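You operate a simulated robot arm through the tools that you are given. There is no shell and no other tool. Be economical: measure what you need, move in short steps, check, and stop when the job is done.

Carry out the task below with a simulated two-armed robot. There is one attempt and no reset: what you move stays moved.

## Task
Put the flat carton on the bench top. Then put one of the short cans from the top of the jug table on the blue tray there. Then put the sieve card on the top of the jug table away on the top of the sample table. Then push the cup hatch shut. Then shut the upper wide drawer. Then close the bench cupboard door. Then close the left bench drawer. Then press the clay button three times. Then take the red can and put it on the middle of the sample table. Keep to this order. Set down upright: short can, red can.

Only the result counts: the job must be done as asked and must still hold three seconds after the hand-in. Knocking over, shifting, dropping, spilling or breaking anything else fails it.

## Robot
Two 7-joint arms with vacuum grippers on one trunk, on a base that drives. Base frame: it is fixed to the floor where the robot stands at the start and does not move with it; the origin is under the middle of the robot, x ahead of it, y to its left, z up. Readings come in mm, degrees, newtons and seconds.
The left shoulder is at the start at [70, 174, 1129], the right one opposite. With the tool pointing down near the work surface each hand reaches from about 100 to 380 mm from the robot's upright axis, wherever it stands, measured 20 degrees to its own side. Places, roughly: bench cupboard door [1400, -1400, 400]; bench top (45x25 cm) [440, -1700, 860]; clay button [-1000, -200, 1000]; cup hatch [900, 1500, 600]; flat carton (16x12x5 cm) [500, 100, 300]; left bench drawer [400, -1500, 700]; middle of the sample table [-900, 800, 800]; red can (6x6x13 cm) [-1100, 100, 800]; short can (6x6x11 cm) [600, 100, 800]; sieve card [750, 750, 750]; top of the sample table [-1100, 900, 800]; tray (27x11x3 cm) [700, 500, 800]; upper wide drawer [2000, 1200, 600]. Payload 3.5 kg a hand.
Tool frame (each hand has its own): the origin (TCP) lies in the middle of the cups' lips, and z points out of the cups. The gripper has 2 cups of 32 mm across, covering 32 by 80 mm (tool x, y); the bellows give 10 mm. With the vacuum on, a cup seals on a smooth face that it is pressed against (1 to 4 N); it does not hold porous or soft things. The pull reaches 76 N.
Orientation is that of the tool frame in the base frame, as a unit quaternion [x, y, z, w]. With the cups facing straight down, the tool's x points along the base's -x, its y along +y and its z along -z.

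## Interface
- The arms move only by the tool send_rows. It takes "left_steps", "right_steps" or both (then of equal length, played together; a hand with none holds still); each is a list of rows, each an object of numbers (a shift or turn left out is 0, a gripper value left out holds the last): "dx", "dy", "dz": the shift along the tool's x, y, z in mm; "rx", "ry", "rz": the turn, a rotation vector about the tool's x, y, z in degrees; "vac": the vacuum: 1 switches it on, 0 off. In form: [{"dx": .., "dy": .., "dz": .., "rx": .., "ry": .., "rz": .., "vac": ..}, ...]. A call has 1 to 8 rows; each row shifts and turns the commanded pose from where the row before left it, along the tool's axes as they then stand. A row lasts 0.2 s, in which the tool goes at most 50 mm and 8.6 degrees; a call with a longer step from one row to the next is refused whole, and so is a gripper value outside its range. Where a pose cannot be reached the arm comes as near as it can. A force on the tool above 40 N (or 10 N above the force at the start of the call, whichever is more), or a blocked arm, ends the call early, and 0.2 s more pass. The pull builds up within a second once a cup has sealed. Time passes only in rows, and 0.2 s behind the last, so rows that do not move give it time. The reply holds the time, the measured pose of the TCP, the force on the tool along the base axes and the pull of the vacuum, in the units named above and with some noise, with the torque about the TCP (base axes, N m) and any sound that the robot's microphone picked up.
- Cameras (640 x 400 px; columns grow to the right, rows downward): "scene" is now at [115.1, 1.9, 1415]; the picture's right is [-0.01, -1.00, 0.00], its down [-0.87, 0.01, -0.50] and it looks along [0.50, -0.01, -0.87] (base axes); focal length 214 px, centre (320, 200). "left" rides on the left gripper at [74, -19, -110] in its tool frame; the picture's right is [0.25, 0.97, 0.00], its down [-0.77, 0.20, -0.60] and it looks along [-0.58, 0.15, 0.80] (tool axes); focal length 218 px, centre (320, 200). "right" rides on the right gripper at [74, 19, -110] in its tool frame; the picture's right is [-0.25, 0.97, 0.00], its down [-0.77, -0.20, -0.60] and it looks along [-0.58, -0.15, 0.80] (tool axes); focal length 218 px, centre (320, 200). There is no depth. A picture from a camera that has moved, and an enlarged one, comes with that camera's place and axes in the base frame and with its lens.
- snapshot(camera): a new picture of that camera. It takes no simulated time.
- lift_body(by): slides the trunk up (or, below 0, down) by that many mm; the arms and the scene camera ride with it, the base frame stays. It gives what a move gives, with no picture.
- roll_base(legs): drives the robot by 1 to 6 legs, each [ahead, turn to the left] in mm and degrees, along the robot's own axes; the way and the turn of a leg run together, so that a leg with both is an arc; at most 1500 mm and 180 degrees a leg. The arms and the cameras ride along, it lands a little off, and it stops where it bumps. It gives what a move gives.
- pan_tilt(pan, tilt): turns the head with the scene camera to pan (to the left, within 86 degrees either way) and tilt (down, from -29 to 69), counted from straight ahead of the robot. It gives what a move gives.
- zoom(camera, box): a new picture of the part [left, top, right, bottom] of that camera's present view, enlarged. It takes no simulated time.
- job_done(): hands the job in; it is judged then, once.

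Work in short steps. Places have to be worked out from the pictures, the camera data and where the tool is seen: move nearer, look again, correct. Check each grasp and each placing, and mend what went wrong. You have 196 turns and 184 pictures in all, those below and enlarged ones among them. Switch the vacuum off and draw the arms clear of the work before you hand the job in, unless the task says otherwise; then end with one line.

The tools are called after "Emit:" as a command line: name --argument value ..., lists and objects as JSON in quotes. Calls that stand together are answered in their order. send_rows: Moves the arms, as the interface text tells. Its arguments: {"type":"object","properties":{"left_steps":{"type":"array","items":{"type":"object","properties":{"dx":{"type":"number"},"dy":{"type":"number"},"dz":{"type":"number"},"rx":{"type":"number"},"ry":{"type":"number"},"rz":{"type":"number"},"vac":{"type":"number"}}}},"right_steps":{"type":"array","items":{"type":"object","properties":{"dx":{"type":"number"},"dy":{"type":"number"},"dz":{"type":"number"},"rx":{"type":"number"},"ry":{"type":"number"},"rz":{"type":"number"},"vac":{"type":"number"}}}}},"required":[]} The other tools are called the same way: lift_body (by) slides the trunk up or down; roll_base (legs) drives the base; pan_tilt (pan, tilt) turns the head that bears the scene camera; snapshot (camera) takes a picture; zoom (camera, box) takes an enlarged picture of a part of a camera's view; job_done () hands the job in.

At the start:

```text
t: 0.0
left_tcp_pos: [360.0, 523.2, 1294.4]
left_tool_rot: [0.0, 1.0, 0.0, 0.0]
left_wrist_force: [0.8, -0.9, 0.3]
left_ft_torque: [-0.01, -0.01, 0.02]
left_pull: 0.0
right_tcp_pos: [388.1, 16.2, 1292.3]
right_tool_rot: [0.0, 1.0, 0.0, 0.0]
right_wrist_force: [0.4, 0.2, 0.6]
right_ft_torque: [-0.02, -0.03, -0.04]
right_pull: 0.0
trunk travel left (down, up): [-625.0, 215.0]
robot x, y, heading: [-0.6, 3.2, 0.0]
head pan, tilt: [-0.7, 60.0]
```

scene: 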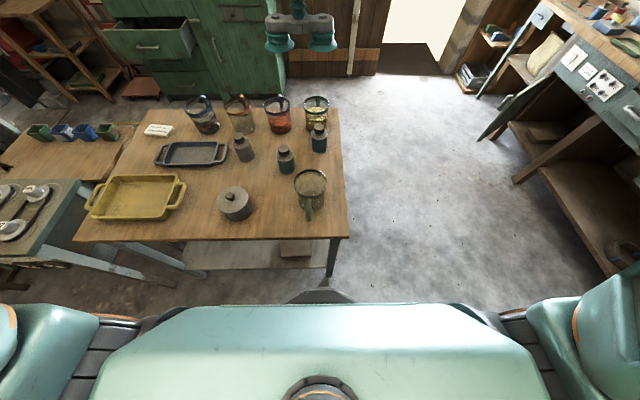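
right: 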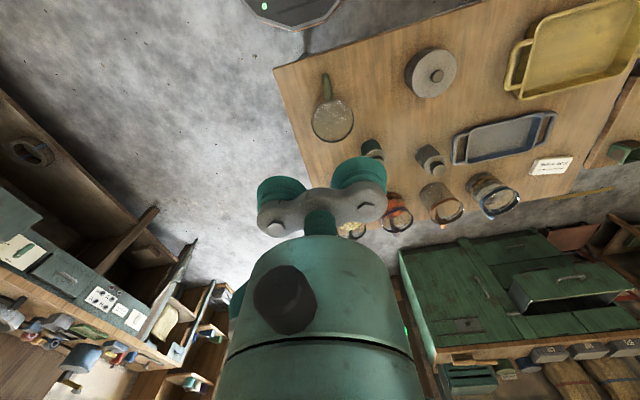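
left: 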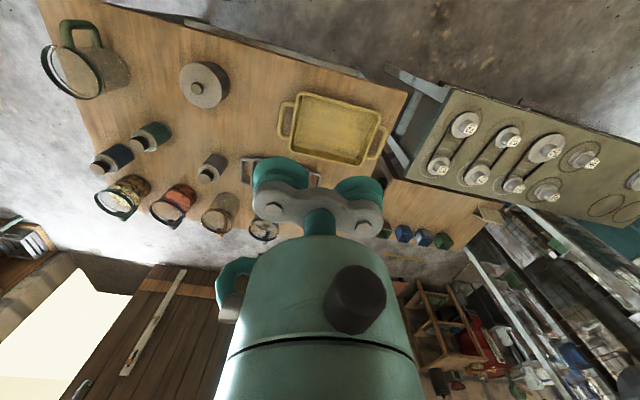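

I'll look at the scene in more detail, starting with the flat carton on the lower shelf of the jug table.

Emit:
zoom --camera "scene" --box '[60, 80, 360, 280]'

Emit:
lift_body --by -600

```text
2.00 times, centred on (210, 180) of scene
camera zoom: at [115.1, 1.9, 1415.0], right [-0.01, -1.0, 0.0], down [-0.87, 0.01, -0.5], along [0.5, -0.01, -0.87], focal length 429 px, centre (540, 240)
```

zoom: 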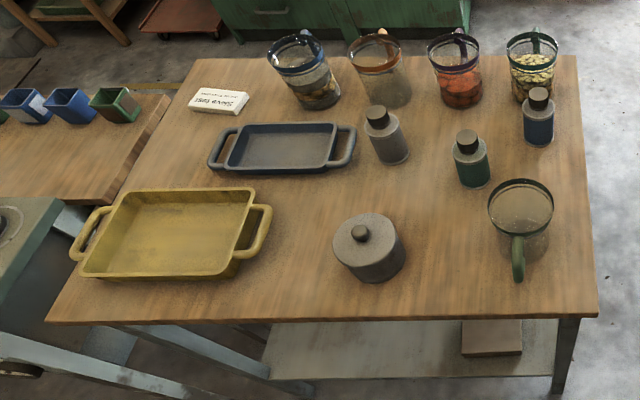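

```text
refused: -600 is not a number from -400 to 400
```

The carton lies on the low shelf with its 16 cm face toward me (front at x≈418, y≈120). Before moving I'll look left and right to map the room and the space behind.

Emit:
pan_tilt --pan 86 --tilt 35

Emit:
snapshot --camera "scene"

Emit:
pan_tilt --pan -86 --tilt 35

Emit:
snapshot --camera "scene"

Emit:
pan_tilt --pan 0 --tilt 25

Emit:
snapshot --camera "scene"

```text
t: 1.6
left_tcp_pos: [360.1, 522.3, 1295.9]
left_tool_rot: [0.0, 1.0, 0.0, 0.0]
left_wrist_force: [0.4, -0.3, 0.4]
left_ft_torque: [-0.02, 0.01, 0.0]
left_pull: 0.1
right_tcp_pos: [387.3, 17.3, 1292.2]
right_tool_rot: [0.0, 1.0, 0.0, 0.0]
right_wrist_force: [-0.4, -0.4, 0.0]
right_ft_torque: [0.03, 0.0, 0.03]
right_pull: 0.1
trunk travel left (down, up): [-625.0, 215.0]
robot x, y, heading: [0.8, 0.6, 0.3]
head pan, tilt: [85.9, 35.0]
```

```text
179 pictures are left
camera scene: at [54.8, 90.5, 1449.4], right [1.0, -0.07, 0.0], down [-0.04, -0.57, -0.82], along [0.06, 0.82, -0.57], focal length 214 px, centre (320, 200)
```

scene: 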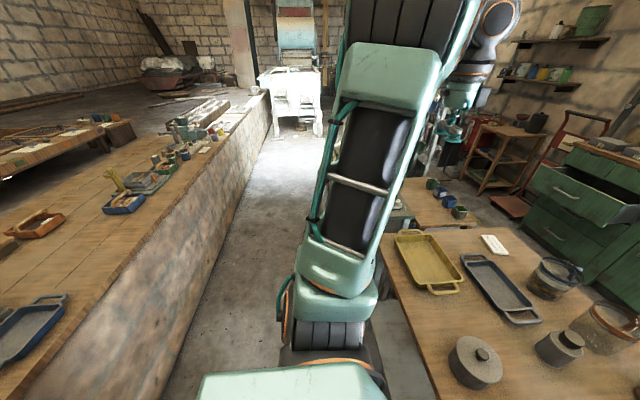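

```text
t: 4.2
left_tcp_pos: [359.3, 524.6, 1294.7]
left_tool_rot: [0.0, 1.0, 0.0, 0.0]
left_wrist_force: [-0.1, 0.4, 0.1]
left_ft_torque: [-0.01, -0.03, 0.0]
left_pull: 0.0
right_tcp_pos: [386.8, 16.5, 1293.2]
right_tool_rot: [0.0, 1.0, 0.0, 0.001]
right_wrist_force: [-0.3, 0.2, 0.2]
right_ft_torque: [-0.01, 0.01, 0.0]
right_pull: 0.0
trunk travel left (down, up): [-625.0, 215.0]
robot x, y, heading: [0.8, 3.2, -0.2]
head pan, tilt: [-85.9, 35.0]
```

```text
178 pictures are left
camera scene: at [54.8, -85.2, 1449.4], right [-1.0, -0.07, 0.0], down [-0.04, 0.57, -0.82], along [0.06, -0.82, -0.57], focal length 214 px, centre (320, 200)
```

scene: 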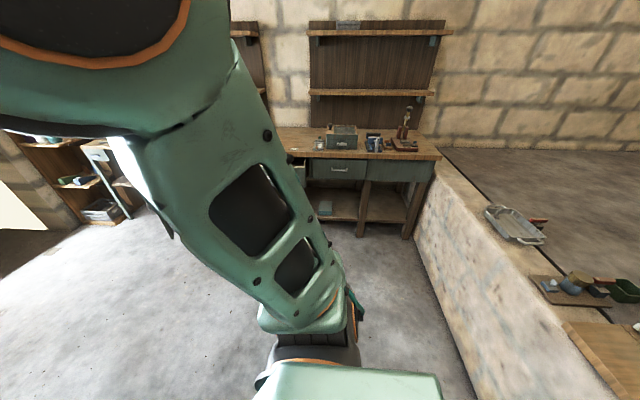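

```text
t: 5.8
left_tcp_pos: [359.4, 523.0, 1296.7]
left_tool_rot: [0.001, 1.0, 0.0, 0.0]
left_wrist_force: [-0.5, -0.4, -0.2]
left_ft_torque: [0.0, -0.02, 0.01]
left_pull: 0.1
right_tcp_pos: [387.6, 17.8, 1292.6]
right_tool_rot: [0.0, 1.0, 0.001, 0.0]
right_wrist_force: [0.1, -0.9, -0.4]
right_ft_torque: [-0.01, 0.03, 0.01]
right_pull: 0.0
trunk travel left (down, up): [-625.0, 215.0]
robot x, y, heading: [1.8, 3.5, 0.1]
head pan, tilt: [0.0, 25.0]
```

```text
177 pictures are left
camera scene: at [140.7, 2.6, 1465.1], right [0.0, -1.0, 0.0], down [-0.42, 0.0, -0.91], along [0.91, 0.0, -0.42], focal length 214 px, centre (320, 200)
```

scene: 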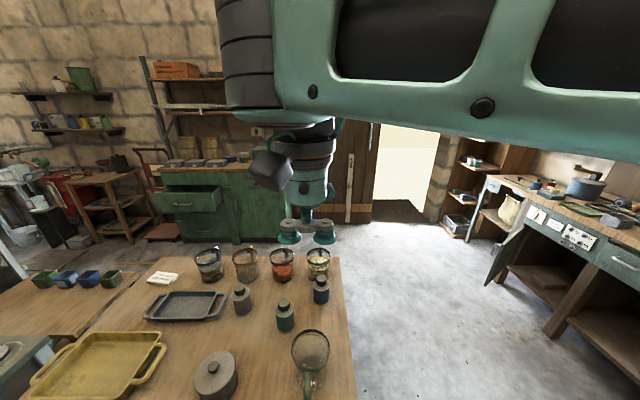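

Behind me is a ledge at x≈-600, so I have only about 200 mm to back up. I'll grasp the carton by its front face with the left hand pointing forward, camera side up. First I rotate the left tool while it's high above the table.

Emit:
send_rows --left_steps '[{"rx": 6.06, "rz": -6.06}, {"rx": 6.06, "rz": -6.06}, {"rx": 6.06, "rz": -6.06}, {"rx": 6.06, "rz": -6.06}, {"rx": 6.06, "rz": -6.06}, {"rx": 6.06, "rz": -6.06}, {"rx": 6.06, "rz": -6.06}, {"rx": 6.06, "rz": -6.06}]' --right_steps '[{"dy": -40}, {"dy": -40}, {"dy": -40}, {"dy": -40}, {"dy": -40}, {"dy": -40}, {"dy": 0}, {"dy": 0}]'

Emit:
send_rows --left_steps '[{"rx": 6.06, "rz": -6.06}, {"rx": 6.06, "rz": -6.06}, {"rx": 6.06, "rz": -6.06}, {"rx": 6.06, "rz": -6.06}, {"rx": 6.06, "rz": -6.06}, {"rx": 6.06, "rz": -6.06}, {"rx": 6.06, "rz": -6.06}, {"rx": 6.06, "rz": -6.06}]'

Emit:
send_rows --left_steps '[{"rx": 6.06, "rz": -6.06}, {"rx": 6.06, "rz": -6.06}, {"rx": 6.06, "rz": -6.06}, {"rx": 6.06, "rz": -6.06}, {"rx": 6.06, "rz": -6.06}]'

```text
t: 7.6
left_tcp_pos: [400.2, 500.0, 1177.8]
left_tool_rot: [-0.399, 0.826, -0.398, 0.0]
left_wrist_force: [0.0, -0.4, 0.4]
left_ft_torque: [0.0, -0.02, 0.01]
left_pull: 0.0
left hand out of reach, approached as far as the arm can: row 1, 2, 3, 4, 5, 6, 7, 8
right_tcp_pos: [401.8, -212.2, 1267.4]
right_tool_rot: [0.0, 1.0, -0.001, 0.0]
right_wrist_force: [0.1, 0.0, -0.4]
right_ft_torque: [-0.01, 0.01, 0.0]
right_pull: 0.0
right hand out of reach, approached as far as the arm can: row 4, 5, 6
trunk travel left (down, up): [-625.0, 215.0]
robot x, y, heading: [1.7, 2.7, -0.1]
head pan, tilt: [0.0, 25.0]
```

```text
t: 9.4
left_tcp_pos: [429.2, 491.0, 1150.1]
left_tool_rot: [0.659, -0.364, 0.658, -0.001]
left_wrist_force: [0.2, -0.6, 0.9]
left_ft_torque: [-0.02, -0.01, -0.03]
left_pull: 0.1
left hand out of reach, approached as far as the arm can: row 1, 2, 3, 4, 5, 6, 7
right_tcp_pos: [402.6, -213.2, 1268.2]
right_tool_rot: [0.0, 1.0, 0.0, 0.001]
right_wrist_force: [-0.2, -0.1, 0.4]
right_ft_torque: [-0.01, -0.01, 0.03]
right_pull: 0.1
trunk travel left (down, up): [-625.0, 215.0]
robot x, y, heading: [0.8, 2.7, 0.2]
head pan, tilt: [0.0, 25.0]
```

```text
t: 10.6
left_tcp_pos: [433.4, 487.9, 1150.4]
left_tool_rot: [0.709, 0.001, 0.706, -0.001]
left_wrist_force: [0.9, 0.7, 0.2]
left_ft_torque: [0.01, -0.01, 0.0]
left_pull: 0.1
left hand out of reach, approached as far as the arm can: row 1
right_tcp_pos: [403.7, -212.8, 1268.1]
right_tool_rot: [0.0, 1.0, 0.0, 0.0]
right_wrist_force: [-0.1, -1.0, -1.1]
right_ft_torque: [0.0, 0.03, -0.02]
right_pull: 0.0
trunk travel left (down, up): [-625.0, 215.0]
robot x, y, heading: [-2.8, -0.6, 0.1]
head pan, tilt: [0.0, 25.0]
```

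The tool now points forward with its camera on top. I'll shift it sideways to y≈125 and then back the base 200 mm.

Emit:
send_rows --left_steps '[{"dy": 46}, {"dy": 46}, {"dy": 46}, {"dy": 46}, {"dy": 46}, {"dy": 46}, {"dy": 46}, {"dy": 41}]' --right_steps '[{"dy": -10}, {"dy": -10}, {"dy": -10}, {"dy": -10}, {"dy": -10}, {"dy": -10}, {"dy": 0}, {"dy": 0}]'

Emit:
roll_base --legs '[[-200, 0]]'

```text
t: 12.4
left_tcp_pos: [526.1, 252.6, 1202.3]
left_tool_rot: [0.704, 0.015, 0.71, 0.016]
left_wrist_force: [-0.2, 0.7, 0.4]
left_ft_torque: [0.0, -0.02, -0.06]
left_pull: 0.1
left hand out of reach, approached as far as the arm can: row 1, 2, 3, 4, 5, 6, 7, 8
right_tcp_pos: [416.0, -262.2, 1254.1]
right_tool_rot: [0.0, 1.0, -0.001, 0.0]
right_wrist_force: [0.4, 0.1, -0.1]
right_ft_torque: [-0.06, 0.03, -0.03]
right_pull: 0.0
right hand out of reach, approached as far as the arm can: row 1, 3, 4, 5, 6
trunk travel left (down, up): [-625.0, 215.0]
robot x, y, heading: [-2.1, -2.5, 0.0]
head pan, tilt: [0.0, 25.0]
```

```text
t: 14.0
left_tcp_pos: [327.7, 252.6, 1200.6]
left_tool_rot: [0.706, 0.017, 0.708, 0.012]
left_wrist_force: [0.4, 0.3, 0.4]
left_ft_torque: [0.0, 0.01, 0.01]
left_pull: 0.1
right_tcp_pos: [216.6, -264.4, 1254.4]
right_tool_rot: [-0.001, 1.0, 0.0, 0.001]
right_wrist_force: [-0.2, 0.4, 0.0]
right_ft_torque: [-0.01, -0.01, -0.01]
right_pull: 0.0
trunk travel left (down, up): [-625.0, 215.0]
robot x, y, heading: [-198.6, -0.4, -0.1]
head pan, tilt: [0.0, 25.0]
```

The left hand needs to stay about 530 mm ahead of the axis, so I back up 40 mm more for clearance to the table edge. Then I lower the trunk.

Emit:
roll_base --legs '[[-40, 0]]'

Emit:
lift_body --by -350

Emit:
snapshot --camera "left"

Emit:
snapshot --camera "scene"

```text
t: 14.9
left_tcp_pos: [290.0, 252.3, 1198.4]
left_tool_rot: [0.707, 0.017, 0.707, 0.013]
left_wrist_force: [0.0, -1.2, 0.1]
left_ft_torque: [-0.01, -0.03, 0.02]
left_pull: 0.1
right_tcp_pos: [179.7, -265.8, 1253.1]
right_tool_rot: [0.001, 1.0, 0.0, -0.002]
right_wrist_force: [-0.1, 0.5, -0.4]
right_ft_torque: [0.0, 0.02, 0.02]
right_pull: 0.1
trunk travel left (down, up): [-625.0, 215.0]
robot x, y, heading: [-239.6, -1.7, -0.0]
head pan, tilt: [0.0, 25.0]
```

```text
t: 18.3
left_tcp_pos: [287.9, 253.6, 850.6]
left_tool_rot: [0.706, 0.016, 0.708, 0.015]
left_wrist_force: [-0.7, -0.4, -0.3]
left_ft_torque: [0.01, 0.02, -0.02]
left_pull: 0.0
right_tcp_pos: [177.0, -265.6, 904.2]
right_tool_rot: [0.001, 1.0, 0.0, -0.001]
right_wrist_force: [0.2, 0.4, -1.5]
right_ft_torque: [0.02, -0.02, -0.02]
right_pull: 0.1
trunk travel left (down, up): [-275.0, 565.0]
robot x, y, heading: [-238.4, 3.3, 0.1]
head pan, tilt: [0.0, 25.0]
```

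```text
176 pictures are left
camera left: at [177.3, 275.9, 921.8], right [0.0, -0.95, 0.3], down [-0.6, -0.24, -0.76], along [0.8, -0.18, -0.57], focal length 218 px, centre (320, 200)
```

left: 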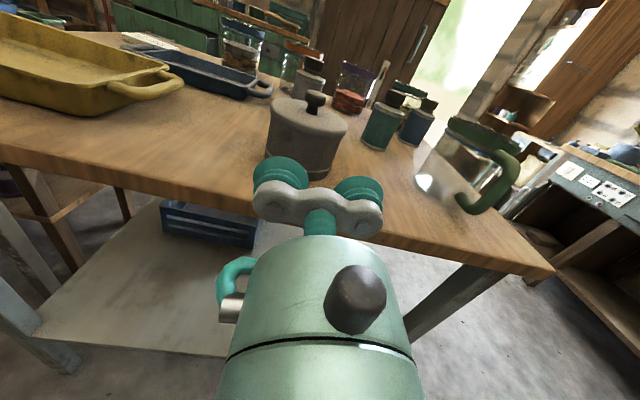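

```text
175 pictures are left
camera scene: at [-98.5, 2.3, 1115.2], right [0.0, -1.0, 0.0], down [-0.42, 0.0, -0.91], along [0.91, 0.0, -0.42], focal length 214 px, centre (320, 200)
```

scene: 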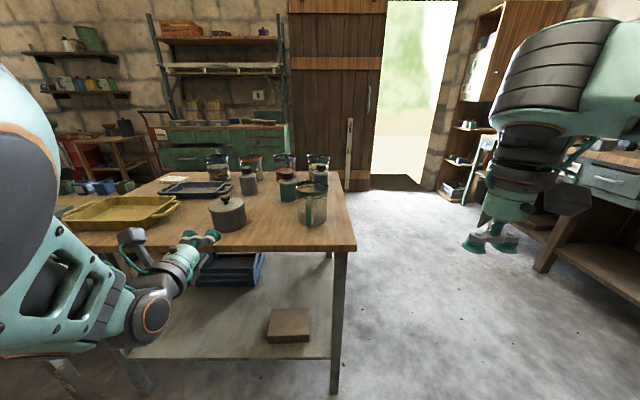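

Triangulating both views: table top z≈767 with its edge at x≈348, carton front face centre ≈[420,123,296]. I'll lower the trunk further and move the hand down and sideways.

Emit:
lift_body --by -270

Emit:
send_rows --left_steps '[{"dx": -45}, {"dx": -45}, {"dx": -45}, {"dx": -45}, {"dx": -45}, {"dx": -45}]'

```text
t: 21.1
left_tcp_pos: [287.9, 253.0, 579.9]
left_tool_rot: [0.706, 0.019, 0.708, 0.013]
left_wrist_force: [0.0, 0.8, -0.9]
left_ft_torque: [0.0, 0.0, -0.04]
left_pull: 0.1
right_tcp_pos: [177.0, -264.6, 633.7]
right_tool_rot: [0.002, 1.0, 0.0, 0.0]
right_wrist_force: [-0.4, -0.3, 0.3]
right_ft_torque: [-0.03, -0.02, -0.01]
right_pull: 0.2
trunk travel left (down, up): [-5.0, 835.0]
robot x, y, heading: [-237.7, -4.0, 0.0]
head pan, tilt: [0.0, 25.0]
```

```text
t: 22.2
left_tcp_pos: [298.3, 239.7, 442.6]
left_tool_rot: [0.663, -0.045, 0.746, -0.04]
left_wrist_force: [56.5, -9.4, -4.7]
left_ft_torque: [0.44, 2.69, 0.05]
left_pull: 0.0
left hand out of reach, approached as far as the arm can: row 1, 4, 5
right_tcp_pos: [176.5, -266.0, 634.4]
right_tool_rot: [0.0, 1.0, 0.0, 0.0]
right_wrist_force: [0.8, -0.5, 0.5]
right_ft_torque: [-0.01, -0.05, 0.03]
right_pull: 0.0
trunk travel left (down, up): [-5.0, 835.0]
robot x, y, heading: [-237.3, 2.1, 0.1]
head pan, tilt: [0.0, 25.0]
stopped in row 5 (left hand): the force on the tool passed its limit at 220 N (the readings are from after the stop); the commanded pose is now the measured one
```

The arm hit something, with a force pushing it forward, perhaps my own base. I'll look.

Emit:
pan_tilt --pan 30 --tilt 55

Emit:
snapshot --camera "scene"

Emit:
snapshot --camera "left"

```text
t: 23.2
left_tcp_pos: [297.1, 238.9, 443.2]
left_tool_rot: [0.663, -0.044, 0.746, -0.04]
left_wrist_force: [86.4, -5.6, 7.6]
left_ft_torque: [0.51, 6.24, -1.05]
left_pull: 0.1
right_tcp_pos: [175.9, -265.7, 634.4]
right_tool_rot: [0.0, 1.0, 0.001, 0.0]
right_wrist_force: [-0.2, 0.3, -0.7]
right_ft_torque: [0.02, 0.0, 0.04]
right_pull: 0.1
trunk travel left (down, up): [-5.0, 835.0]
robot x, y, heading: [-240.4, 5.5, -0.1]
head pan, tilt: [30.0, 55.0]
```

```text
174 pictures are left
camera scene: at [-127.9, 38.3, 801.2], right [0.5, -0.87, 0.0], down [-0.71, -0.41, -0.57], along [0.5, 0.29, -0.82], focal length 214 px, centre (320, 200)
```

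scene: 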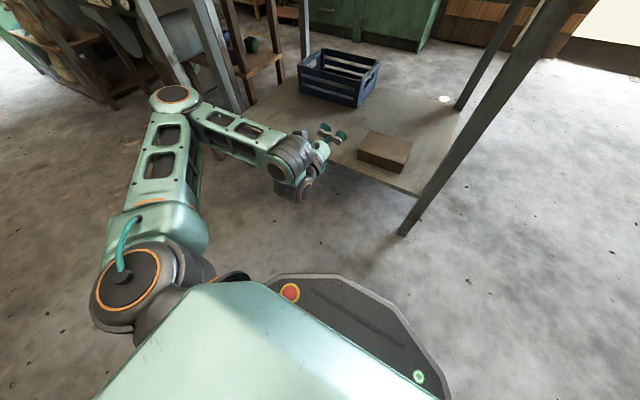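

```text
173 pictures are left
camera left: at [180.3, 252.6, 503.8], right [-0.03, -0.99, 0.14], down [-0.51, -0.1, -0.85], along [0.86, -0.1, -0.5], focal length 218 px, centre (320, 200)
```

left: 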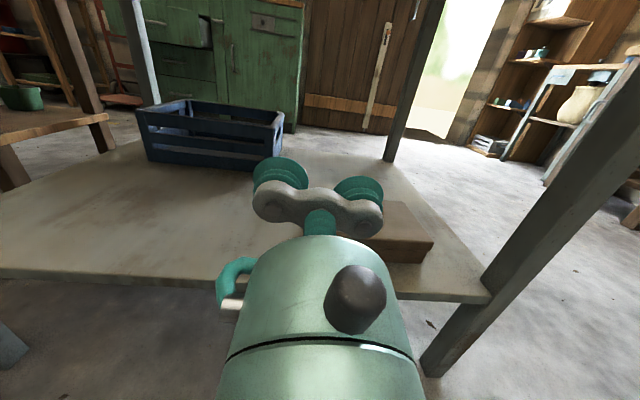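

The elbow/wrist are just too folded here; nothing else appears disturbed. I'll extend forward under the table top, above the shelf (z≈440), then level the tool.

Emit:
send_rows --left_steps '[{"dx": 15, "dz": 20}, {"dz": 40}, {"dz": 30, "dy": 20, "ry": -4}, {"dy": 40, "ry": -4}, {"dy": 40, "ry": -4}]'

Emit:
snapshot --camera "left"

```text
t: 24.4
left_tcp_pos: [355.1, 111.3, 461.2]
left_tool_rot: [0.737, -0.038, 0.673, -0.043]
left_wrist_force: [0.7, 0.2, -0.2]
left_ft_torque: [0.0, 0.03, 0.0]
left_pull: 0.0
left hand out of reach, approached as far as the arm can: row 1, 2, 3
right_tcp_pos: [175.8, -266.4, 634.8]
right_tool_rot: [0.0, 1.0, 0.0, 0.001]
right_wrist_force: [-0.4, -0.7, 0.3]
right_ft_torque: [-0.04, 0.03, 0.0]
right_pull: 0.0
trunk travel left (down, up): [-5.0, 835.0]
robot x, y, heading: [-242.7, -4.0, 0.1]
head pan, tilt: [30.0, 55.0]
```

```text
172 pictures are left
camera left: at [251.0, 122.5, 546.3], right [0.02, -0.99, 0.14], down [-0.67, -0.12, -0.73], along [0.74, -0.08, -0.67], focal length 218 px, centre (320, 200)
```

left: 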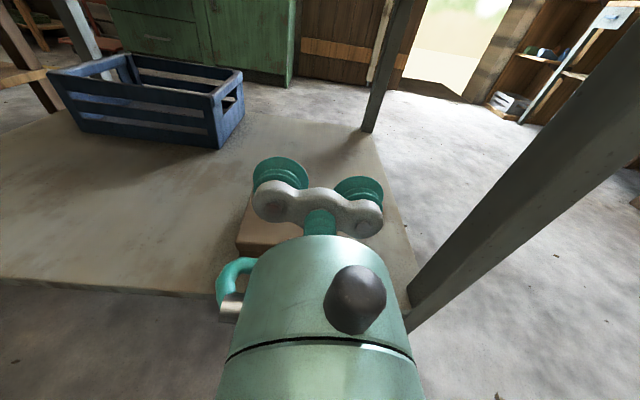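

Forces are clear. I'll remove the roll (~-6.6°), centre on y≈123 and descend in front of the carton's face.

Emit:
send_rows --left_steps '[{"rz": -6.6, "dy": -12, "dz": 25}, {"dx": -40, "dz": 8}, {"dx": -40, "dz": 4}, {"dx": -40, "dz": 4}, {"dx": -25, "dz": 2}]'

Emit:
snapshot --camera "left"

Emit:
snapshot --camera "scene"

```text
t: 25.6
left_tcp_pos: [385.8, 123.2, 315.7]
left_tool_rot: [0.738, 0.002, 0.675, -0.003]
left_wrist_force: [-0.1, 0.4, -0.1]
left_ft_torque: [-0.02, 0.03, 0.0]
left_pull: 0.1
right_tcp_pos: [177.5, -265.7, 634.4]
right_tool_rot: [0.001, 1.0, -0.001, 0.0]
right_wrist_force: [0.1, -0.2, 0.0]
right_ft_torque: [0.03, -0.01, -0.05]
right_pull: 0.0
trunk travel left (down, up): [-5.0, 835.0]
robot x, y, heading: [-237.7, -0.8, -0.0]
head pan, tilt: [30.0, 55.0]
```

```text
171 pictures are left
camera left: at [282.3, 143.5, 397.9], right [0.03, -0.97, 0.25], down [-0.67, -0.21, -0.71], along [0.74, -0.14, -0.65], focal length 218 px, centre (320, 200)
```

left: 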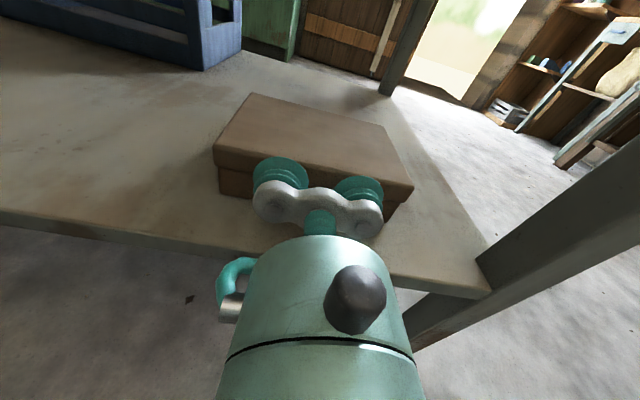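

```text
170 pictures are left
camera scene: at [-128.0, 38.3, 801.2], right [0.5, -0.87, 0.0], down [-0.71, -0.41, -0.57], along [0.5, 0.29, -0.82], focal length 214 px, centre (320, 200)
```

scene: 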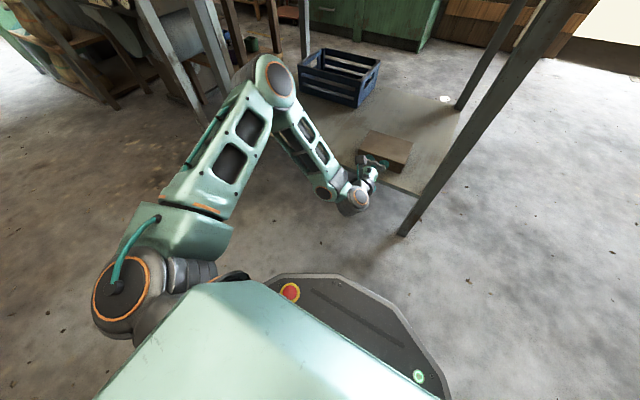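

The carton seems to have a lid with a step on its side. I'll zoom in to see whether a cup can seal on this face.

Emit:
zoom --camera "left" --box '[190, 80, 430, 230]'

Emit:
zoom --camera "scene" --box '[320, 110, 440, 200]'

```text
2.67 times, centred on (310, 155) of left
camera zoom: at [282.3, 143.5, 397.9], right [0.03, -0.97, 0.25], down [-0.67, -0.21, -0.71], along [0.74, -0.14, -0.65], focal length 582 px, centre (347, 320)
```

zoom: 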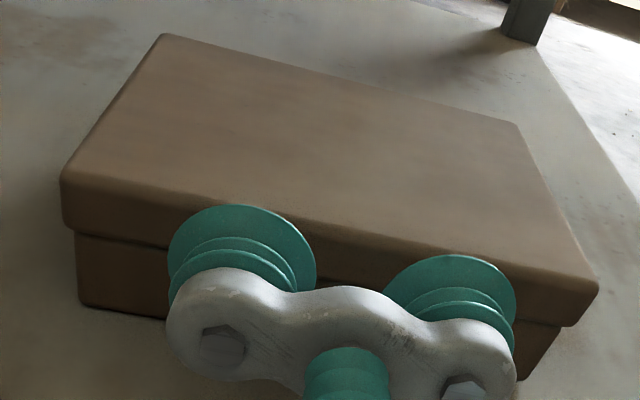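

```text
4.44 times, centred on (380, 155) of scene
camera zoom: at [-128.0, 38.3, 801.2], right [0.5, -0.87, 0.0], down [-0.71, -0.41, -0.57], along [0.5, 0.29, -0.82], focal length 953 px, centre (53, 400)
```

zoom: 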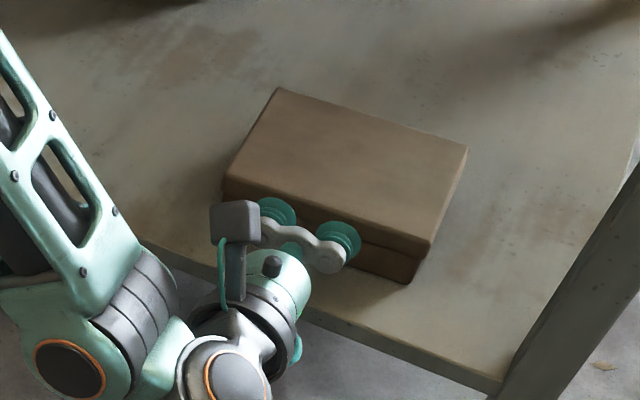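

The lid overhangs, so the front face isn't clean; I'll grasp the top face instead with the tool pointing down under the table top. I'll raise the hand 95 mm and rotate in place.

Emit:
send_rows --left_steps '[{"dx": 45}, {"dx": 45}, {"ry": -8.5}, {"ry": -8.5}, {"ry": -8.5}, {"ry": -8.5}]'

Emit:
snapshot --camera "scene"

```text
t: 27.0
left_tcp_pos: [393.6, 123.7, 405.2]
left_tool_rot: [0.904, 0.002, 0.427, -0.003]
left_wrist_force: [0.6, 0.4, -0.4]
left_ft_torque: [0.0, 0.02, 0.04]
left_pull: 0.0
right_tcp_pos: [177.3, -265.3, 634.1]
right_tool_rot: [0.001, 1.0, 0.0, -0.001]
right_wrist_force: [-0.2, -0.5, -0.1]
right_ft_torque: [0.0, 0.0, -0.04]
right_pull: 0.1
trunk travel left (down, up): [-5.0, 835.0]
robot x, y, heading: [-239.5, -1.0, 0.1]
head pan, tilt: [30.0, 55.0]
```

```text
167 pictures are left
camera scene: at [-128.1, 38.4, 801.1], right [0.5, -0.87, 0.0], down [-0.71, -0.41, -0.57], along [0.5, 0.29, -0.82], focal length 214 px, centre (320, 200)
```

scene: 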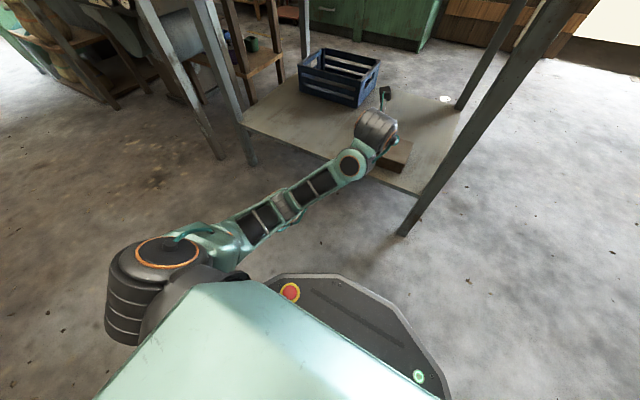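

Clear so far, though the arm is stretched. I'll drive 85 mm forward so the hand sits over the carton and finish pitching down.

Emit:
roll_base --legs '[[85, 0]]'

Emit:
send_rows --left_steps '[{"ry": -8.5}, {"ry": -8.5}, {"ry": -8.5}, {"ry": -8.5}, {"ry": -8.5}, {"ry": -8.3}]'

Emit:
snapshot --camera "scene"

Emit:
snapshot --camera "left"

```text
t: 28.1
left_tcp_pos: [479.4, 122.4, 405.0]
left_tool_rot: [0.903, 0.002, 0.43, -0.003]
left_wrist_force: [0.7, -0.8, -0.9]
left_ft_torque: [0.02, -0.04, -0.01]
left_pull: 0.1
right_tcp_pos: [262.7, -266.8, 633.8]
right_tool_rot: [0.001, 1.0, 0.0, 0.0]
right_wrist_force: [-0.4, -0.6, 0.3]
right_ft_torque: [0.01, -0.01, 0.04]
right_pull: 0.1
trunk travel left (down, up): [-5.0, 835.0]
robot x, y, heading: [-149.7, -2.7, -0.3]
head pan, tilt: [30.0, 55.0]
```

```text
t: 29.4
left_tcp_pos: [538.5, 100.4, 355.4]
left_tool_rot: [0.98, 0.003, 0.198, -0.002]
left_wrist_force: [0.6, -0.2, 0.7]
left_ft_torque: [0.02, -0.03, -0.02]
left_pull: 0.0
left hand out of reach, approached as far as the arm can: row 2, 3, 4, 5, 6
right_tcp_pos: [262.3, -267.0, 633.8]
right_tool_rot: [0.002, 1.0, 0.0, -0.001]
right_wrist_force: [0.4, -0.1, 0.2]
right_ft_torque: [-0.04, -0.02, 0.02]
right_pull: 0.0
trunk travel left (down, up): [-5.0, 835.0]
robot x, y, heading: [-152.9, 0.4, -0.3]
head pan, tilt: [30.0, 55.0]
```

```text
166 pictures are left
camera scene: at [-41.6, 37.9, 801.1], right [0.5, -0.87, 0.0], down [-0.71, -0.41, -0.57], along [0.5, 0.29, -0.82], focal length 214 px, centre (320, 200)
```

scene: 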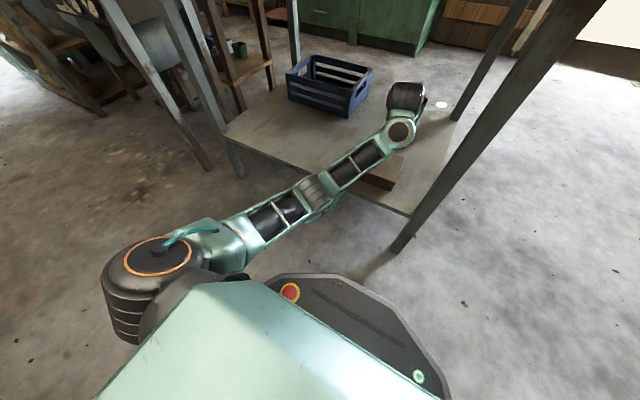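

```text
165 pictures are left
camera left: at [563.8, 122.0, 484.1], right [0.24, -0.97, 0.09], down [-0.94, -0.21, 0.26], along [-0.23, -0.15, -0.96], focal length 218 px, centre (320, 200)
```

left: 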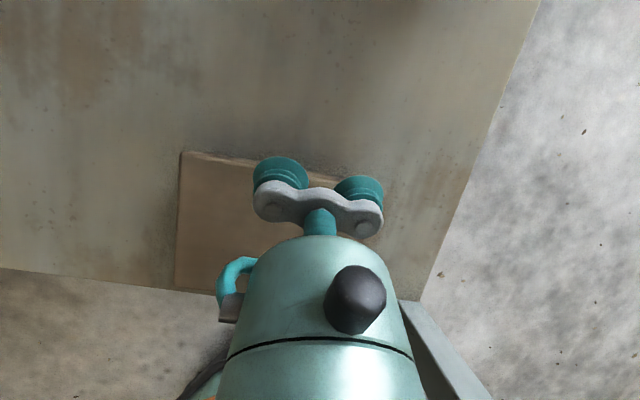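

The arm is at full stretch, so it slid forward. I'll pull the hand back along −x and up, then drive closer by 110 mm.

Emit:
send_rows --left_steps '[{"dx": -24, "dz": -19, "dy": -7}, {"dx": -24, "dz": -19, "dy": -8}, {"dx": -24, "dz": -19, "dy": -8}]'

Emit:
roll_base --legs '[[110, 0]]'

```text
t: 30.2
left_tcp_pos: [531.4, 103.1, 346.4]
left_tool_rot: [0.98, 0.004, 0.199, -0.003]
left_wrist_force: [-0.3, -0.6, 0.0]
left_ft_torque: [-0.03, -0.02, 0.02]
left_pull: 0.1
left hand out of reach, approached as far as the arm can: row 1, 2, 3
right_tcp_pos: [261.8, -265.7, 635.0]
right_tool_rot: [0.002, 1.0, -0.001, -0.001]
right_wrist_force: [-0.3, -0.3, 0.2]
right_ft_torque: [-0.03, 0.01, 0.02]
right_pull: 0.1
trunk travel left (down, up): [-5.0, 835.0]
robot x, y, heading: [-153.3, -0.0, 0.0]
head pan, tilt: [30.0, 55.0]
```

```text
t: 31.4
left_tcp_pos: [640.4, 104.0, 344.9]
left_tool_rot: [0.98, 0.003, 0.2, -0.003]
left_wrist_force: [-0.2, -0.2, 0.3]
left_ft_torque: [0.0, 0.03, -0.01]
left_pull: 0.1
right_tcp_pos: [372.7, -267.1, 633.5]
right_tool_rot: [0.001, 1.0, 0.0, 0.0]
right_wrist_force: [0.4, 0.4, 0.1]
right_ft_torque: [0.03, -0.02, -0.04]
right_pull: 0.1
trunk travel left (down, up): [-5.0, 835.0]
robot x, y, heading: [-40.4, 0.1, -0.1]
head pan, tilt: [30.0, 55.0]
```

The arm seems stuck at a straight-elbow singularity. I'll unwind the pitch a bit while pulling back to re-bend the elbow.

Emit:
send_rows --left_steps '[{"ry": 8, "dz": -10}, {"ry": 8, "dz": -20}, {"ry": 8, "dz": -30}, {"dz": -40}, {"dz": -40}]'

Emit:
snapshot --camera "scene"

```text
t: 32.6
left_tcp_pos: [557.6, 102.5, 444.0]
left_tool_rot: [0.914, 0.002, 0.407, 0.0]
left_wrist_force: [0.5, -0.3, 0.3]
left_ft_torque: [0.01, 0.01, -0.04]
left_pull: 0.1
left hand out of reach, approached as far as the arm can: row 5
right_tcp_pos: [373.3, -265.8, 634.3]
right_tool_rot: [0.001, 1.0, -0.001, -0.001]
right_wrist_force: [0.7, 0.3, -0.2]
right_ft_torque: [0.01, 0.02, 0.0]
right_pull: 0.2
trunk travel left (down, up): [-5.0, 835.0]
robot x, y, heading: [-41.1, -1.9, -0.1]
head pan, tilt: [30.0, 55.0]
```

```text
164 pictures are left
camera scene: at [67.9, 37.7, 801.2], right [0.5, -0.87, 0.0], down [-0.71, -0.41, -0.57], along [0.5, 0.29, -0.82], focal length 214 px, centre (320, 200)
```

scene: 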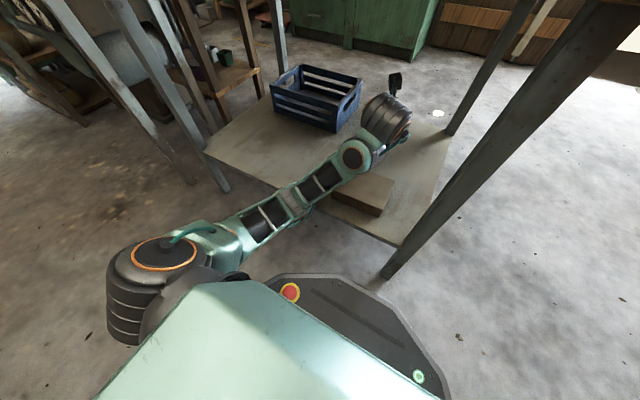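

The elbow is now below the wrist, which limits pitching down. I'll spin the tool 180° about its axis to return to the natural tool-down wrist configuration, watching for reach.

Emit:
send_rows --left_steps '[{"rz": 8.57}, {"rz": 8.57}, {"rz": 8.57}, {"rz": 8.57}, {"rz": 8.57}, {"rz": 8.57}, {"rz": 8.57}, {"rz": 8.57}]'

Emit:
snapshot --camera "scene"

```text
t: 34.4
left_tcp_pos: [556.7, 102.4, 449.2]
left_tool_rot: [0.778, -0.475, 0.35, -0.214]
left_wrist_force: [0.1, -0.7, -0.5]
left_ft_torque: [0.02, -0.02, 0.01]
left_pull: 0.1
left hand out of reach, approached as far as the arm can: row 1
right_tcp_pos: [372.7, -266.9, 634.3]
right_tool_rot: [0.001, 1.0, 0.0, -0.001]
right_wrist_force: [0.5, 0.1, -0.7]
right_ft_torque: [0.01, 0.02, 0.04]
right_pull: 0.1
trunk travel left (down, up): [-5.0, 835.0]
robot x, y, heading: [-44.4, -1.0, -0.1]
head pan, tilt: [30.0, 55.0]
```

```text
163 pictures are left
camera scene: at [67.9, 37.8, 801.1], right [0.5, -0.87, 0.0], down [-0.71, -0.41, -0.57], along [0.5, 0.29, -0.82], focal length 214 px, centre (320, 200)
```

scene: 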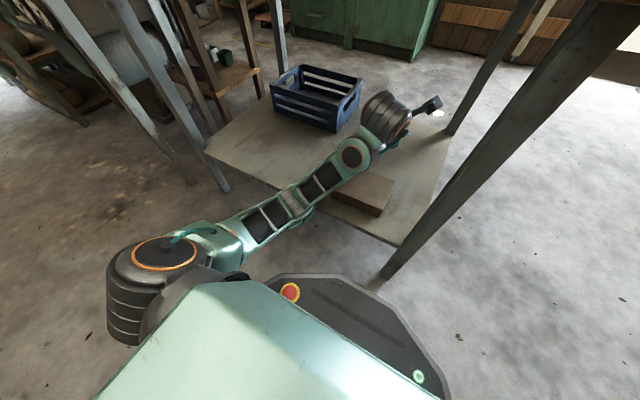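

Only the last joint spun, so roll isn't the limit; the elbow-down posture is. If the shoulder is higher, the arm slopes downward and the wrist can point down, so I'll undo the spin, then alternate lowering the hand and raising the trunk.

Emit:
send_rows --left_steps '[{"rz": -8.57}, {"rz": -8.57}, {"rz": -8.57}, {"rz": -8.57}, {"rz": -8.57}, {"rz": -8.57}, {"rz": -8.57}, {"rz": -8.57}]'

Emit:
send_rows --left_steps '[{"dx": -30, "dz": 27}, {"dx": -15, "dz": 13}]'

Emit:
lift_body --by 60

```text
t: 36.2
left_tcp_pos: [558.0, 101.0, 448.9]
left_tool_rot: [0.911, 0.049, 0.41, 0.02]
left_wrist_force: [0.6, 0.4, -0.2]
left_ft_torque: [0.02, 0.0, 0.02]
left_pull: 0.0
right_tcp_pos: [372.6, -266.2, 634.0]
right_tool_rot: [0.001, 1.0, 0.0, 0.0]
right_wrist_force: [0.1, 1.0, 0.4]
right_ft_torque: [0.01, 0.0, -0.01]
right_pull: 0.1
trunk travel left (down, up): [-5.0, 835.0]
robot x, y, heading: [-44.2, -1.1, -0.2]
head pan, tilt: [30.0, 55.0]
```

```text
t: 36.8
left_tcp_pos: [556.6, 97.0, 391.4]
left_tool_rot: [0.911, 0.047, 0.409, 0.021]
left_wrist_force: [0.1, 0.1, -0.3]
left_ft_torque: [0.04, 0.05, 0.02]
left_pull: 0.1
right_tcp_pos: [373.1, -265.7, 635.1]
right_tool_rot: [0.001, 1.0, 0.0, 0.0]
right_wrist_force: [-0.6, -0.3, -1.1]
right_ft_torque: [0.03, -0.02, 0.01]
right_pull: 0.0
trunk travel left (down, up): [-5.0, 835.0]
robot x, y, heading: [-43.3, 0.4, -0.1]
head pan, tilt: [30.0, 55.0]
```

```text
t: 37.8
left_tcp_pos: [556.4, 95.6, 449.5]
left_tool_rot: [0.911, 0.048, 0.409, 0.02]
left_wrist_force: [-1.5, 1.1, -0.3]
left_ft_torque: [-0.03, -0.01, -0.01]
left_pull: 0.1
right_tcp_pos: [372.1, -266.6, 694.1]
right_tool_rot: [0.0, 1.0, -0.001, -0.001]
right_wrist_force: [-0.2, -0.4, 0.3]
right_ft_torque: [-0.01, 0.01, 0.01]
right_pull: 0.1
trunk travel left (down, up): [-65.0, 775.0]
robot x, y, heading: [-43.9, -1.3, -0.3]
head pan, tilt: [30.0, 55.0]
```

That works; repeating: lower the hand 80 mm, raise the trunk 80 mm, twice.

Emit:
send_rows --left_steps '[{"dx": -30, "dz": 27}, {"dx": -30, "dz": 27}]'

Emit:
lift_body --by 75

Emit:
send_rows --left_steps '[{"dx": -30, "dz": 27, "rz": 0}, {"dx": -30, "dz": 27}]'

Emit:
send_rows --left_steps '[{"ry": -8.5, "dz": -10}, {"ry": -8.5, "dz": -10}, {"ry": -8.5, "dz": -10}, {"ry": -8.5, "dz": -5}, {"ry": -8.5}]'

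Emit:
snapshot --camera "scene"

Emit:
snapshot --camera "left"

```text
t: 38.4
left_tcp_pos: [557.4, 89.3, 369.9]
left_tool_rot: [0.911, 0.047, 0.41, 0.021]
left_wrist_force: [0.6, 0.7, -0.4]
left_ft_torque: [0.04, 0.01, -0.01]
left_pull: 0.0
right_tcp_pos: [373.1, -267.0, 693.8]
right_tool_rot: [0.0, 1.0, 0.001, 0.0]
right_wrist_force: [1.3, -0.2, 0.6]
right_ft_torque: [-0.03, 0.0, 0.04]
right_pull: 0.0
trunk travel left (down, up): [-65.0, 775.0]
robot x, y, heading: [-39.9, 0.3, -0.3]
head pan, tilt: [30.0, 55.0]
```

```text
t: 39.6
left_tcp_pos: [557.6, 88.9, 444.5]
left_tool_rot: [0.911, 0.047, 0.408, 0.022]
left_wrist_force: [0.4, 0.8, 0.2]
left_ft_torque: [-0.01, 0.01, 0.0]
left_pull: 0.0
right_tcp_pos: [372.2, -265.7, 770.0]
right_tool_rot: [0.001, 1.0, 0.0, -0.001]
right_wrist_force: [0.1, 0.2, 0.4]
right_ft_torque: [0.01, 0.02, 0.0]
right_pull: 0.1
trunk travel left (down, up): [-140.0, 700.0]
robot x, y, heading: [-41.0, 1.7, -0.1]
head pan, tilt: [30.0, 55.0]
```

```text
t: 40.2
left_tcp_pos: [559.4, 84.7, 365.0]
left_tool_rot: [0.911, 0.046, 0.409, 0.021]
left_wrist_force: [0.0, -1.0, 0.3]
left_ft_torque: [-0.01, -0.02, -0.01]
left_pull: 0.0
right_tcp_pos: [372.4, -266.4, 769.3]
right_tool_rot: [0.001, 1.0, 0.0, 0.0]
right_wrist_force: [-0.4, 0.1, 0.1]
right_ft_torque: [0.04, 0.0, -0.02]
right_pull: 0.1
trunk travel left (down, up): [-140.0, 700.0]
robot x, y, heading: [-41.7, -2.8, 0.2]
head pan, tilt: [30.0, 55.0]
```

```text
t: 41.4
left_tcp_pos: [578.1, 58.0, 341.6]
left_tool_rot: [0.996, 0.037, 0.066, 0.037]
left_wrist_force: [0.4, 0.1, -0.1]
left_ft_torque: [0.01, 0.01, -0.01]
left_pull: 0.1
left hand out of reach, approached as far as the arm can: row 4, 5
right_tcp_pos: [373.0, -265.7, 769.2]
right_tool_rot: [0.001, 1.0, 0.0, 0.0]
right_wrist_force: [-1.1, -0.6, 0.5]
right_ft_torque: [-0.02, -0.02, 0.0]
right_pull: 0.0
trunk travel left (down, up): [-140.0, 700.0]
robot x, y, heading: [-40.8, -3.7, 0.1]
head pan, tilt: [30.0, 55.0]
```

```text
162 pictures are left
camera scene: at [67.7, 37.7, 936.2], right [0.5, -0.87, 0.0], down [-0.71, -0.41, -0.57], along [0.5, 0.29, -0.82], focal length 214 px, centre (320, 200)
```

scene: 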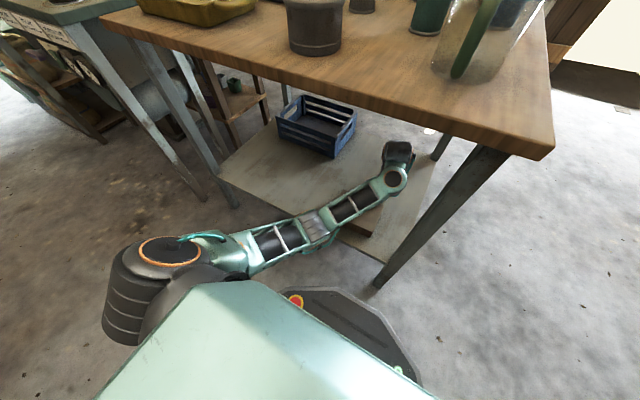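

```text
161 pictures are left
camera left: at [634.7, 92.6, 458.2], right [0.32, -0.94, 0.11], down [-0.83, -0.22, 0.51], along [-0.46, -0.25, -0.85], focal length 218 px, centre (320, 200)
```

left: 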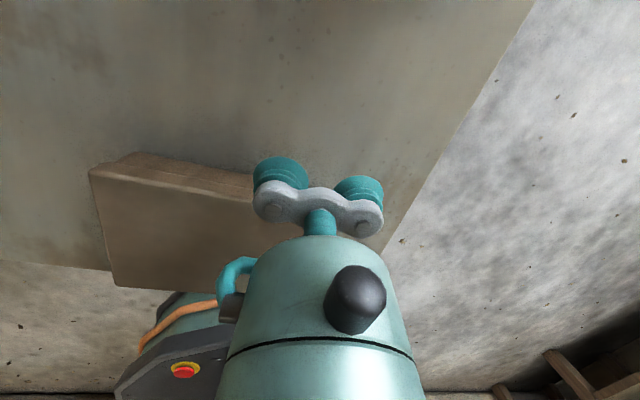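

Tool is nearly vertical now at [578,58,342]. I'll raise 30 mm for clearance, back the base 98 mm, and move sideways over the carton.

Emit:
lift_body --by 30

Emit:
roll_base --legs '[[-98, 0]]'

Emit:
send_rows --left_steps '[{"dy": -20, "ry": -2}, {"dy": -20, "ry": -2, "rx": -2}, {"dy": -20, "ry": -2, "rx": -2}, {"ry": -1}]'

Emit:
snapshot --camera "left"

```text
t: 42.1
left_tcp_pos: [578.4, 58.4, 371.8]
left_tool_rot: [0.996, 0.037, 0.068, 0.037]
left_wrist_force: [-0.7, 0.4, -0.1]
left_ft_torque: [0.01, 0.03, -0.01]
left_pull: 0.0
right_tcp_pos: [373.1, -267.2, 799.8]
right_tool_rot: [0.001, 1.0, 0.0, -0.001]
right_wrist_force: [0.4, 0.3, 0.1]
right_ft_torque: [0.01, -0.01, -0.01]
right_pull: 0.0
trunk travel left (down, up): [-170.0, 670.0]
robot x, y, heading: [-43.5, -1.2, -0.2]
head pan, tilt: [30.0, 55.0]
```

```text
t: 43.2
left_tcp_pos: [481.7, 59.3, 372.5]
left_tool_rot: [0.996, 0.037, 0.068, 0.036]
left_wrist_force: [0.3, 0.0, -0.2]
left_ft_torque: [0.0, 0.02, -0.02]
left_pull: 0.2
right_tcp_pos: [275.9, -266.3, 799.7]
right_tool_rot: [0.001, 1.0, 0.0, 0.0]
right_wrist_force: [0.1, -1.0, 0.3]
right_ft_torque: [0.0, -0.03, -0.01]
right_pull: 0.0
trunk travel left (down, up): [-170.0, 670.0]
robot x, y, heading: [-143.1, -0.2, -0.0]
head pan, tilt: [30.0, 55.0]
```

```text
t: 44.2
left_tcp_pos: [445.8, 33.8, 319.6]
left_tool_rot: [0.997, 0.034, 0.01, 0.072]
left_wrist_force: [0.1, 0.1, -0.2]
left_ft_torque: [-0.01, 0.02, -0.02]
left_pull: 0.1
left hand out of reach, approached as far as the arm can: row 1, 2, 3, 4
right_tcp_pos: [276.1, -266.1, 799.2]
right_tool_rot: [0.001, 1.0, 0.001, 0.0]
right_wrist_force: [-0.5, 0.3, -0.1]
right_ft_torque: [-0.01, -0.01, 0.01]
right_pull: 0.0
trunk travel left (down, up): [-170.0, 670.0]
robot x, y, heading: [-139.9, -1.2, -0.0]
head pan, tilt: [30.0, 55.0]
```

```text
160 pictures are left
camera left: at [515.7, 74.7, 425.4], right [0.31, -0.94, 0.15], down [-0.77, -0.16, 0.62], along [-0.55, -0.31, -0.77], focal length 218 px, centre (320, 200)
```

left: 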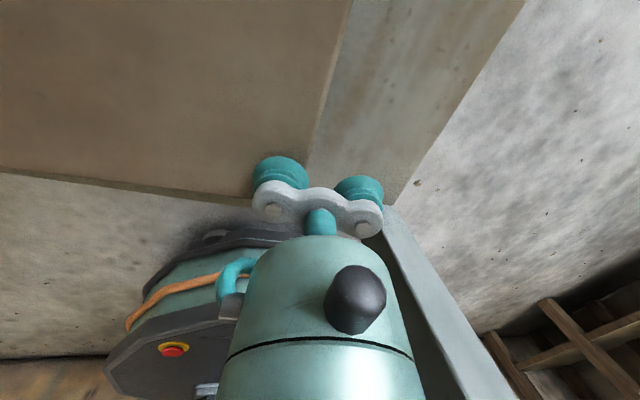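

I rolled the wrong way and the wrist is still at its pitch limit, drooping. I'll raise the trunk 60 mm, fix the roll, and ease pitch back slightly.

Emit:
lift_body --by 60

Emit:
send_rows --left_steps '[{"rx": 4}, {"rx": 4, "dy": -20}, {"dy": -20}, {"dy": -20}, {"dy": -20}]'

Emit:
snapshot --camera "left"

Emit:
snapshot --camera "scene"

```text
t: 45.2
left_tcp_pos: [446.3, 33.4, 379.0]
left_tool_rot: [0.997, 0.034, 0.011, 0.073]
left_wrist_force: [0.1, 0.7, 0.3]
left_ft_torque: [-0.01, 0.0, 0.0]
left_pull: 0.0
right_tcp_pos: [276.4, -266.5, 858.3]
right_tool_rot: [0.001, 1.0, 0.0, 0.0]
right_wrist_force: [0.1, -0.1, -0.4]
right_ft_torque: [-0.02, 0.03, 0.01]
right_pull: 0.0
trunk travel left (down, up): [-230.0, 610.0]
robot x, y, heading: [-142.1, -2.7, -0.3]
head pan, tilt: [30.0, 55.0]
```

```text
t: 46.4
left_tcp_pos: [436.9, 58.0, 368.4]
left_tool_rot: [0.999, 0.034, 0.009, 0.004]
left_wrist_force: [0.8, -0.4, 0.8]
left_ft_torque: [0.0, -0.01, 0.03]
left_pull: 0.1
left hand out of reach, approached as far as the arm can: row 3, 4, 5
right_tcp_pos: [276.5, -266.0, 858.1]
right_tool_rot: [0.001, 1.0, -0.001, -0.001]
right_wrist_force: [0.2, -0.2, -0.1]
right_ft_torque: [0.01, 0.01, 0.0]
right_pull: 0.1
trunk travel left (down, up): [-230.0, 610.0]
robot x, y, heading: [-139.4, 1.0, -0.2]
head pan, tilt: [30.0, 55.0]
```

```text
159 pictures are left
camera left: at [507.7, 83.9, 479.9], right [0.32, -0.95, 0.01], down [-0.77, -0.25, 0.59], along [-0.56, -0.2, -0.81], focal length 218 px, centre (320, 200)
```

left: 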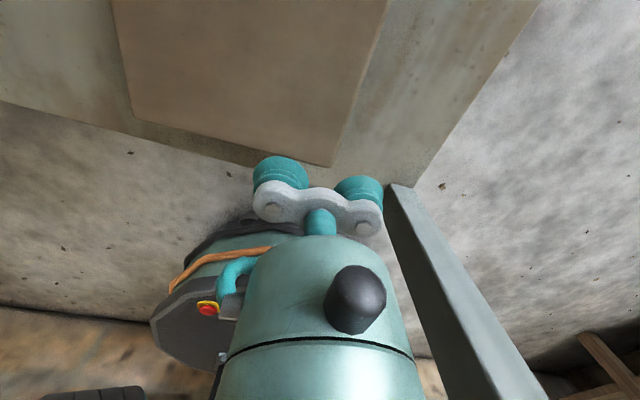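

```text
158 pictures are left
camera scene: at [-28.7, 38.1, 1026.1], right [0.5, -0.87, 0.0], down [-0.71, -0.41, -0.57], along [0.5, 0.29, -0.82], focal length 214 px, centre (320, 200)
```

scene: 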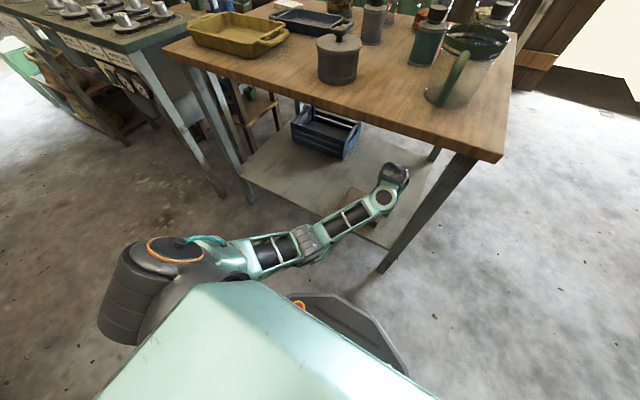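

The tool is now vertical at [437,58,368]. I'll use the base to place it over the carton centre: turn 5.5° left, then 50 mm ahead.

Emit:
roll_base --legs '[[0, 5.5], [50, 0]]'

Emit:
snapshot --camera "left"

Emit:
snapshot --camera "scene"

```text
t: 47.9
left_tcp_pos: [478.8, 115.8, 369.9]
left_tool_rot: [0.997, 0.079, 0.009, 0.003]
left_wrist_force: [0.6, -1.2, 0.3]
left_ft_torque: [-0.04, 0.0, -0.02]
left_pull: 0.1
right_tcp_pos: [348.5, -222.2, 859.1]
right_tool_rot: [-0.046, 0.999, 0.0, -0.001]
right_wrist_force: [0.1, 0.0, 0.3]
right_ft_torque: [-0.02, -0.02, 0.0]
right_pull: 0.0
trunk travel left (down, up): [-230.0, 610.0]
robot x, y, heading: [-87.5, 5.9, 5.3]
head pan, tilt: [30.0, 55.0]
```

```text
157 pictures are left
camera left: at [546.8, 148.3, 479.3], right [0.4, -0.91, 0.01], down [-0.74, -0.32, 0.59], along [-0.54, -0.25, -0.81], focal length 218 px, centre (320, 200)
```

left: 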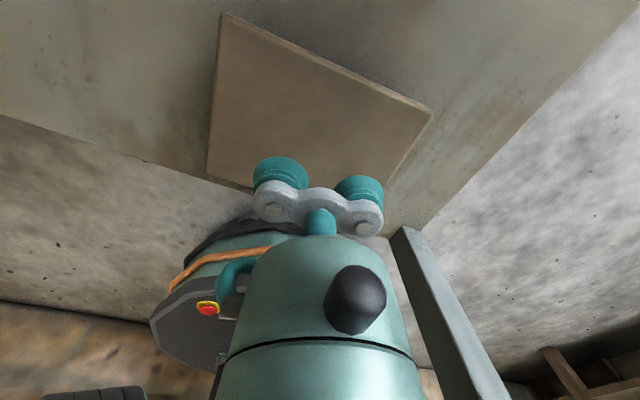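

```text
156 pictures are left
camera scene: at [17.6, 52.8, 1026.0], right [0.58, -0.82, 0.0], down [-0.67, -0.47, -0.57], along [0.47, 0.33, -0.82], focal length 214 px, centre (320, 200)
```

scene: 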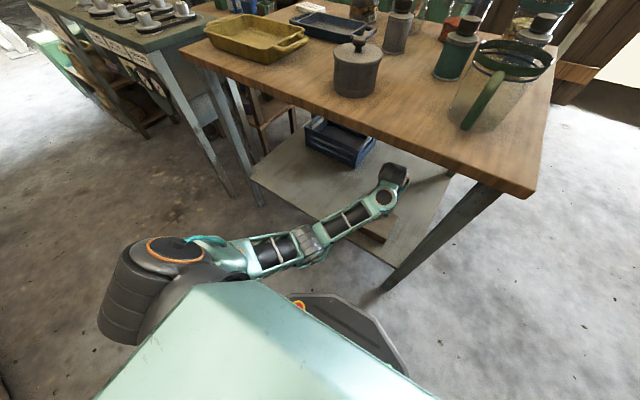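

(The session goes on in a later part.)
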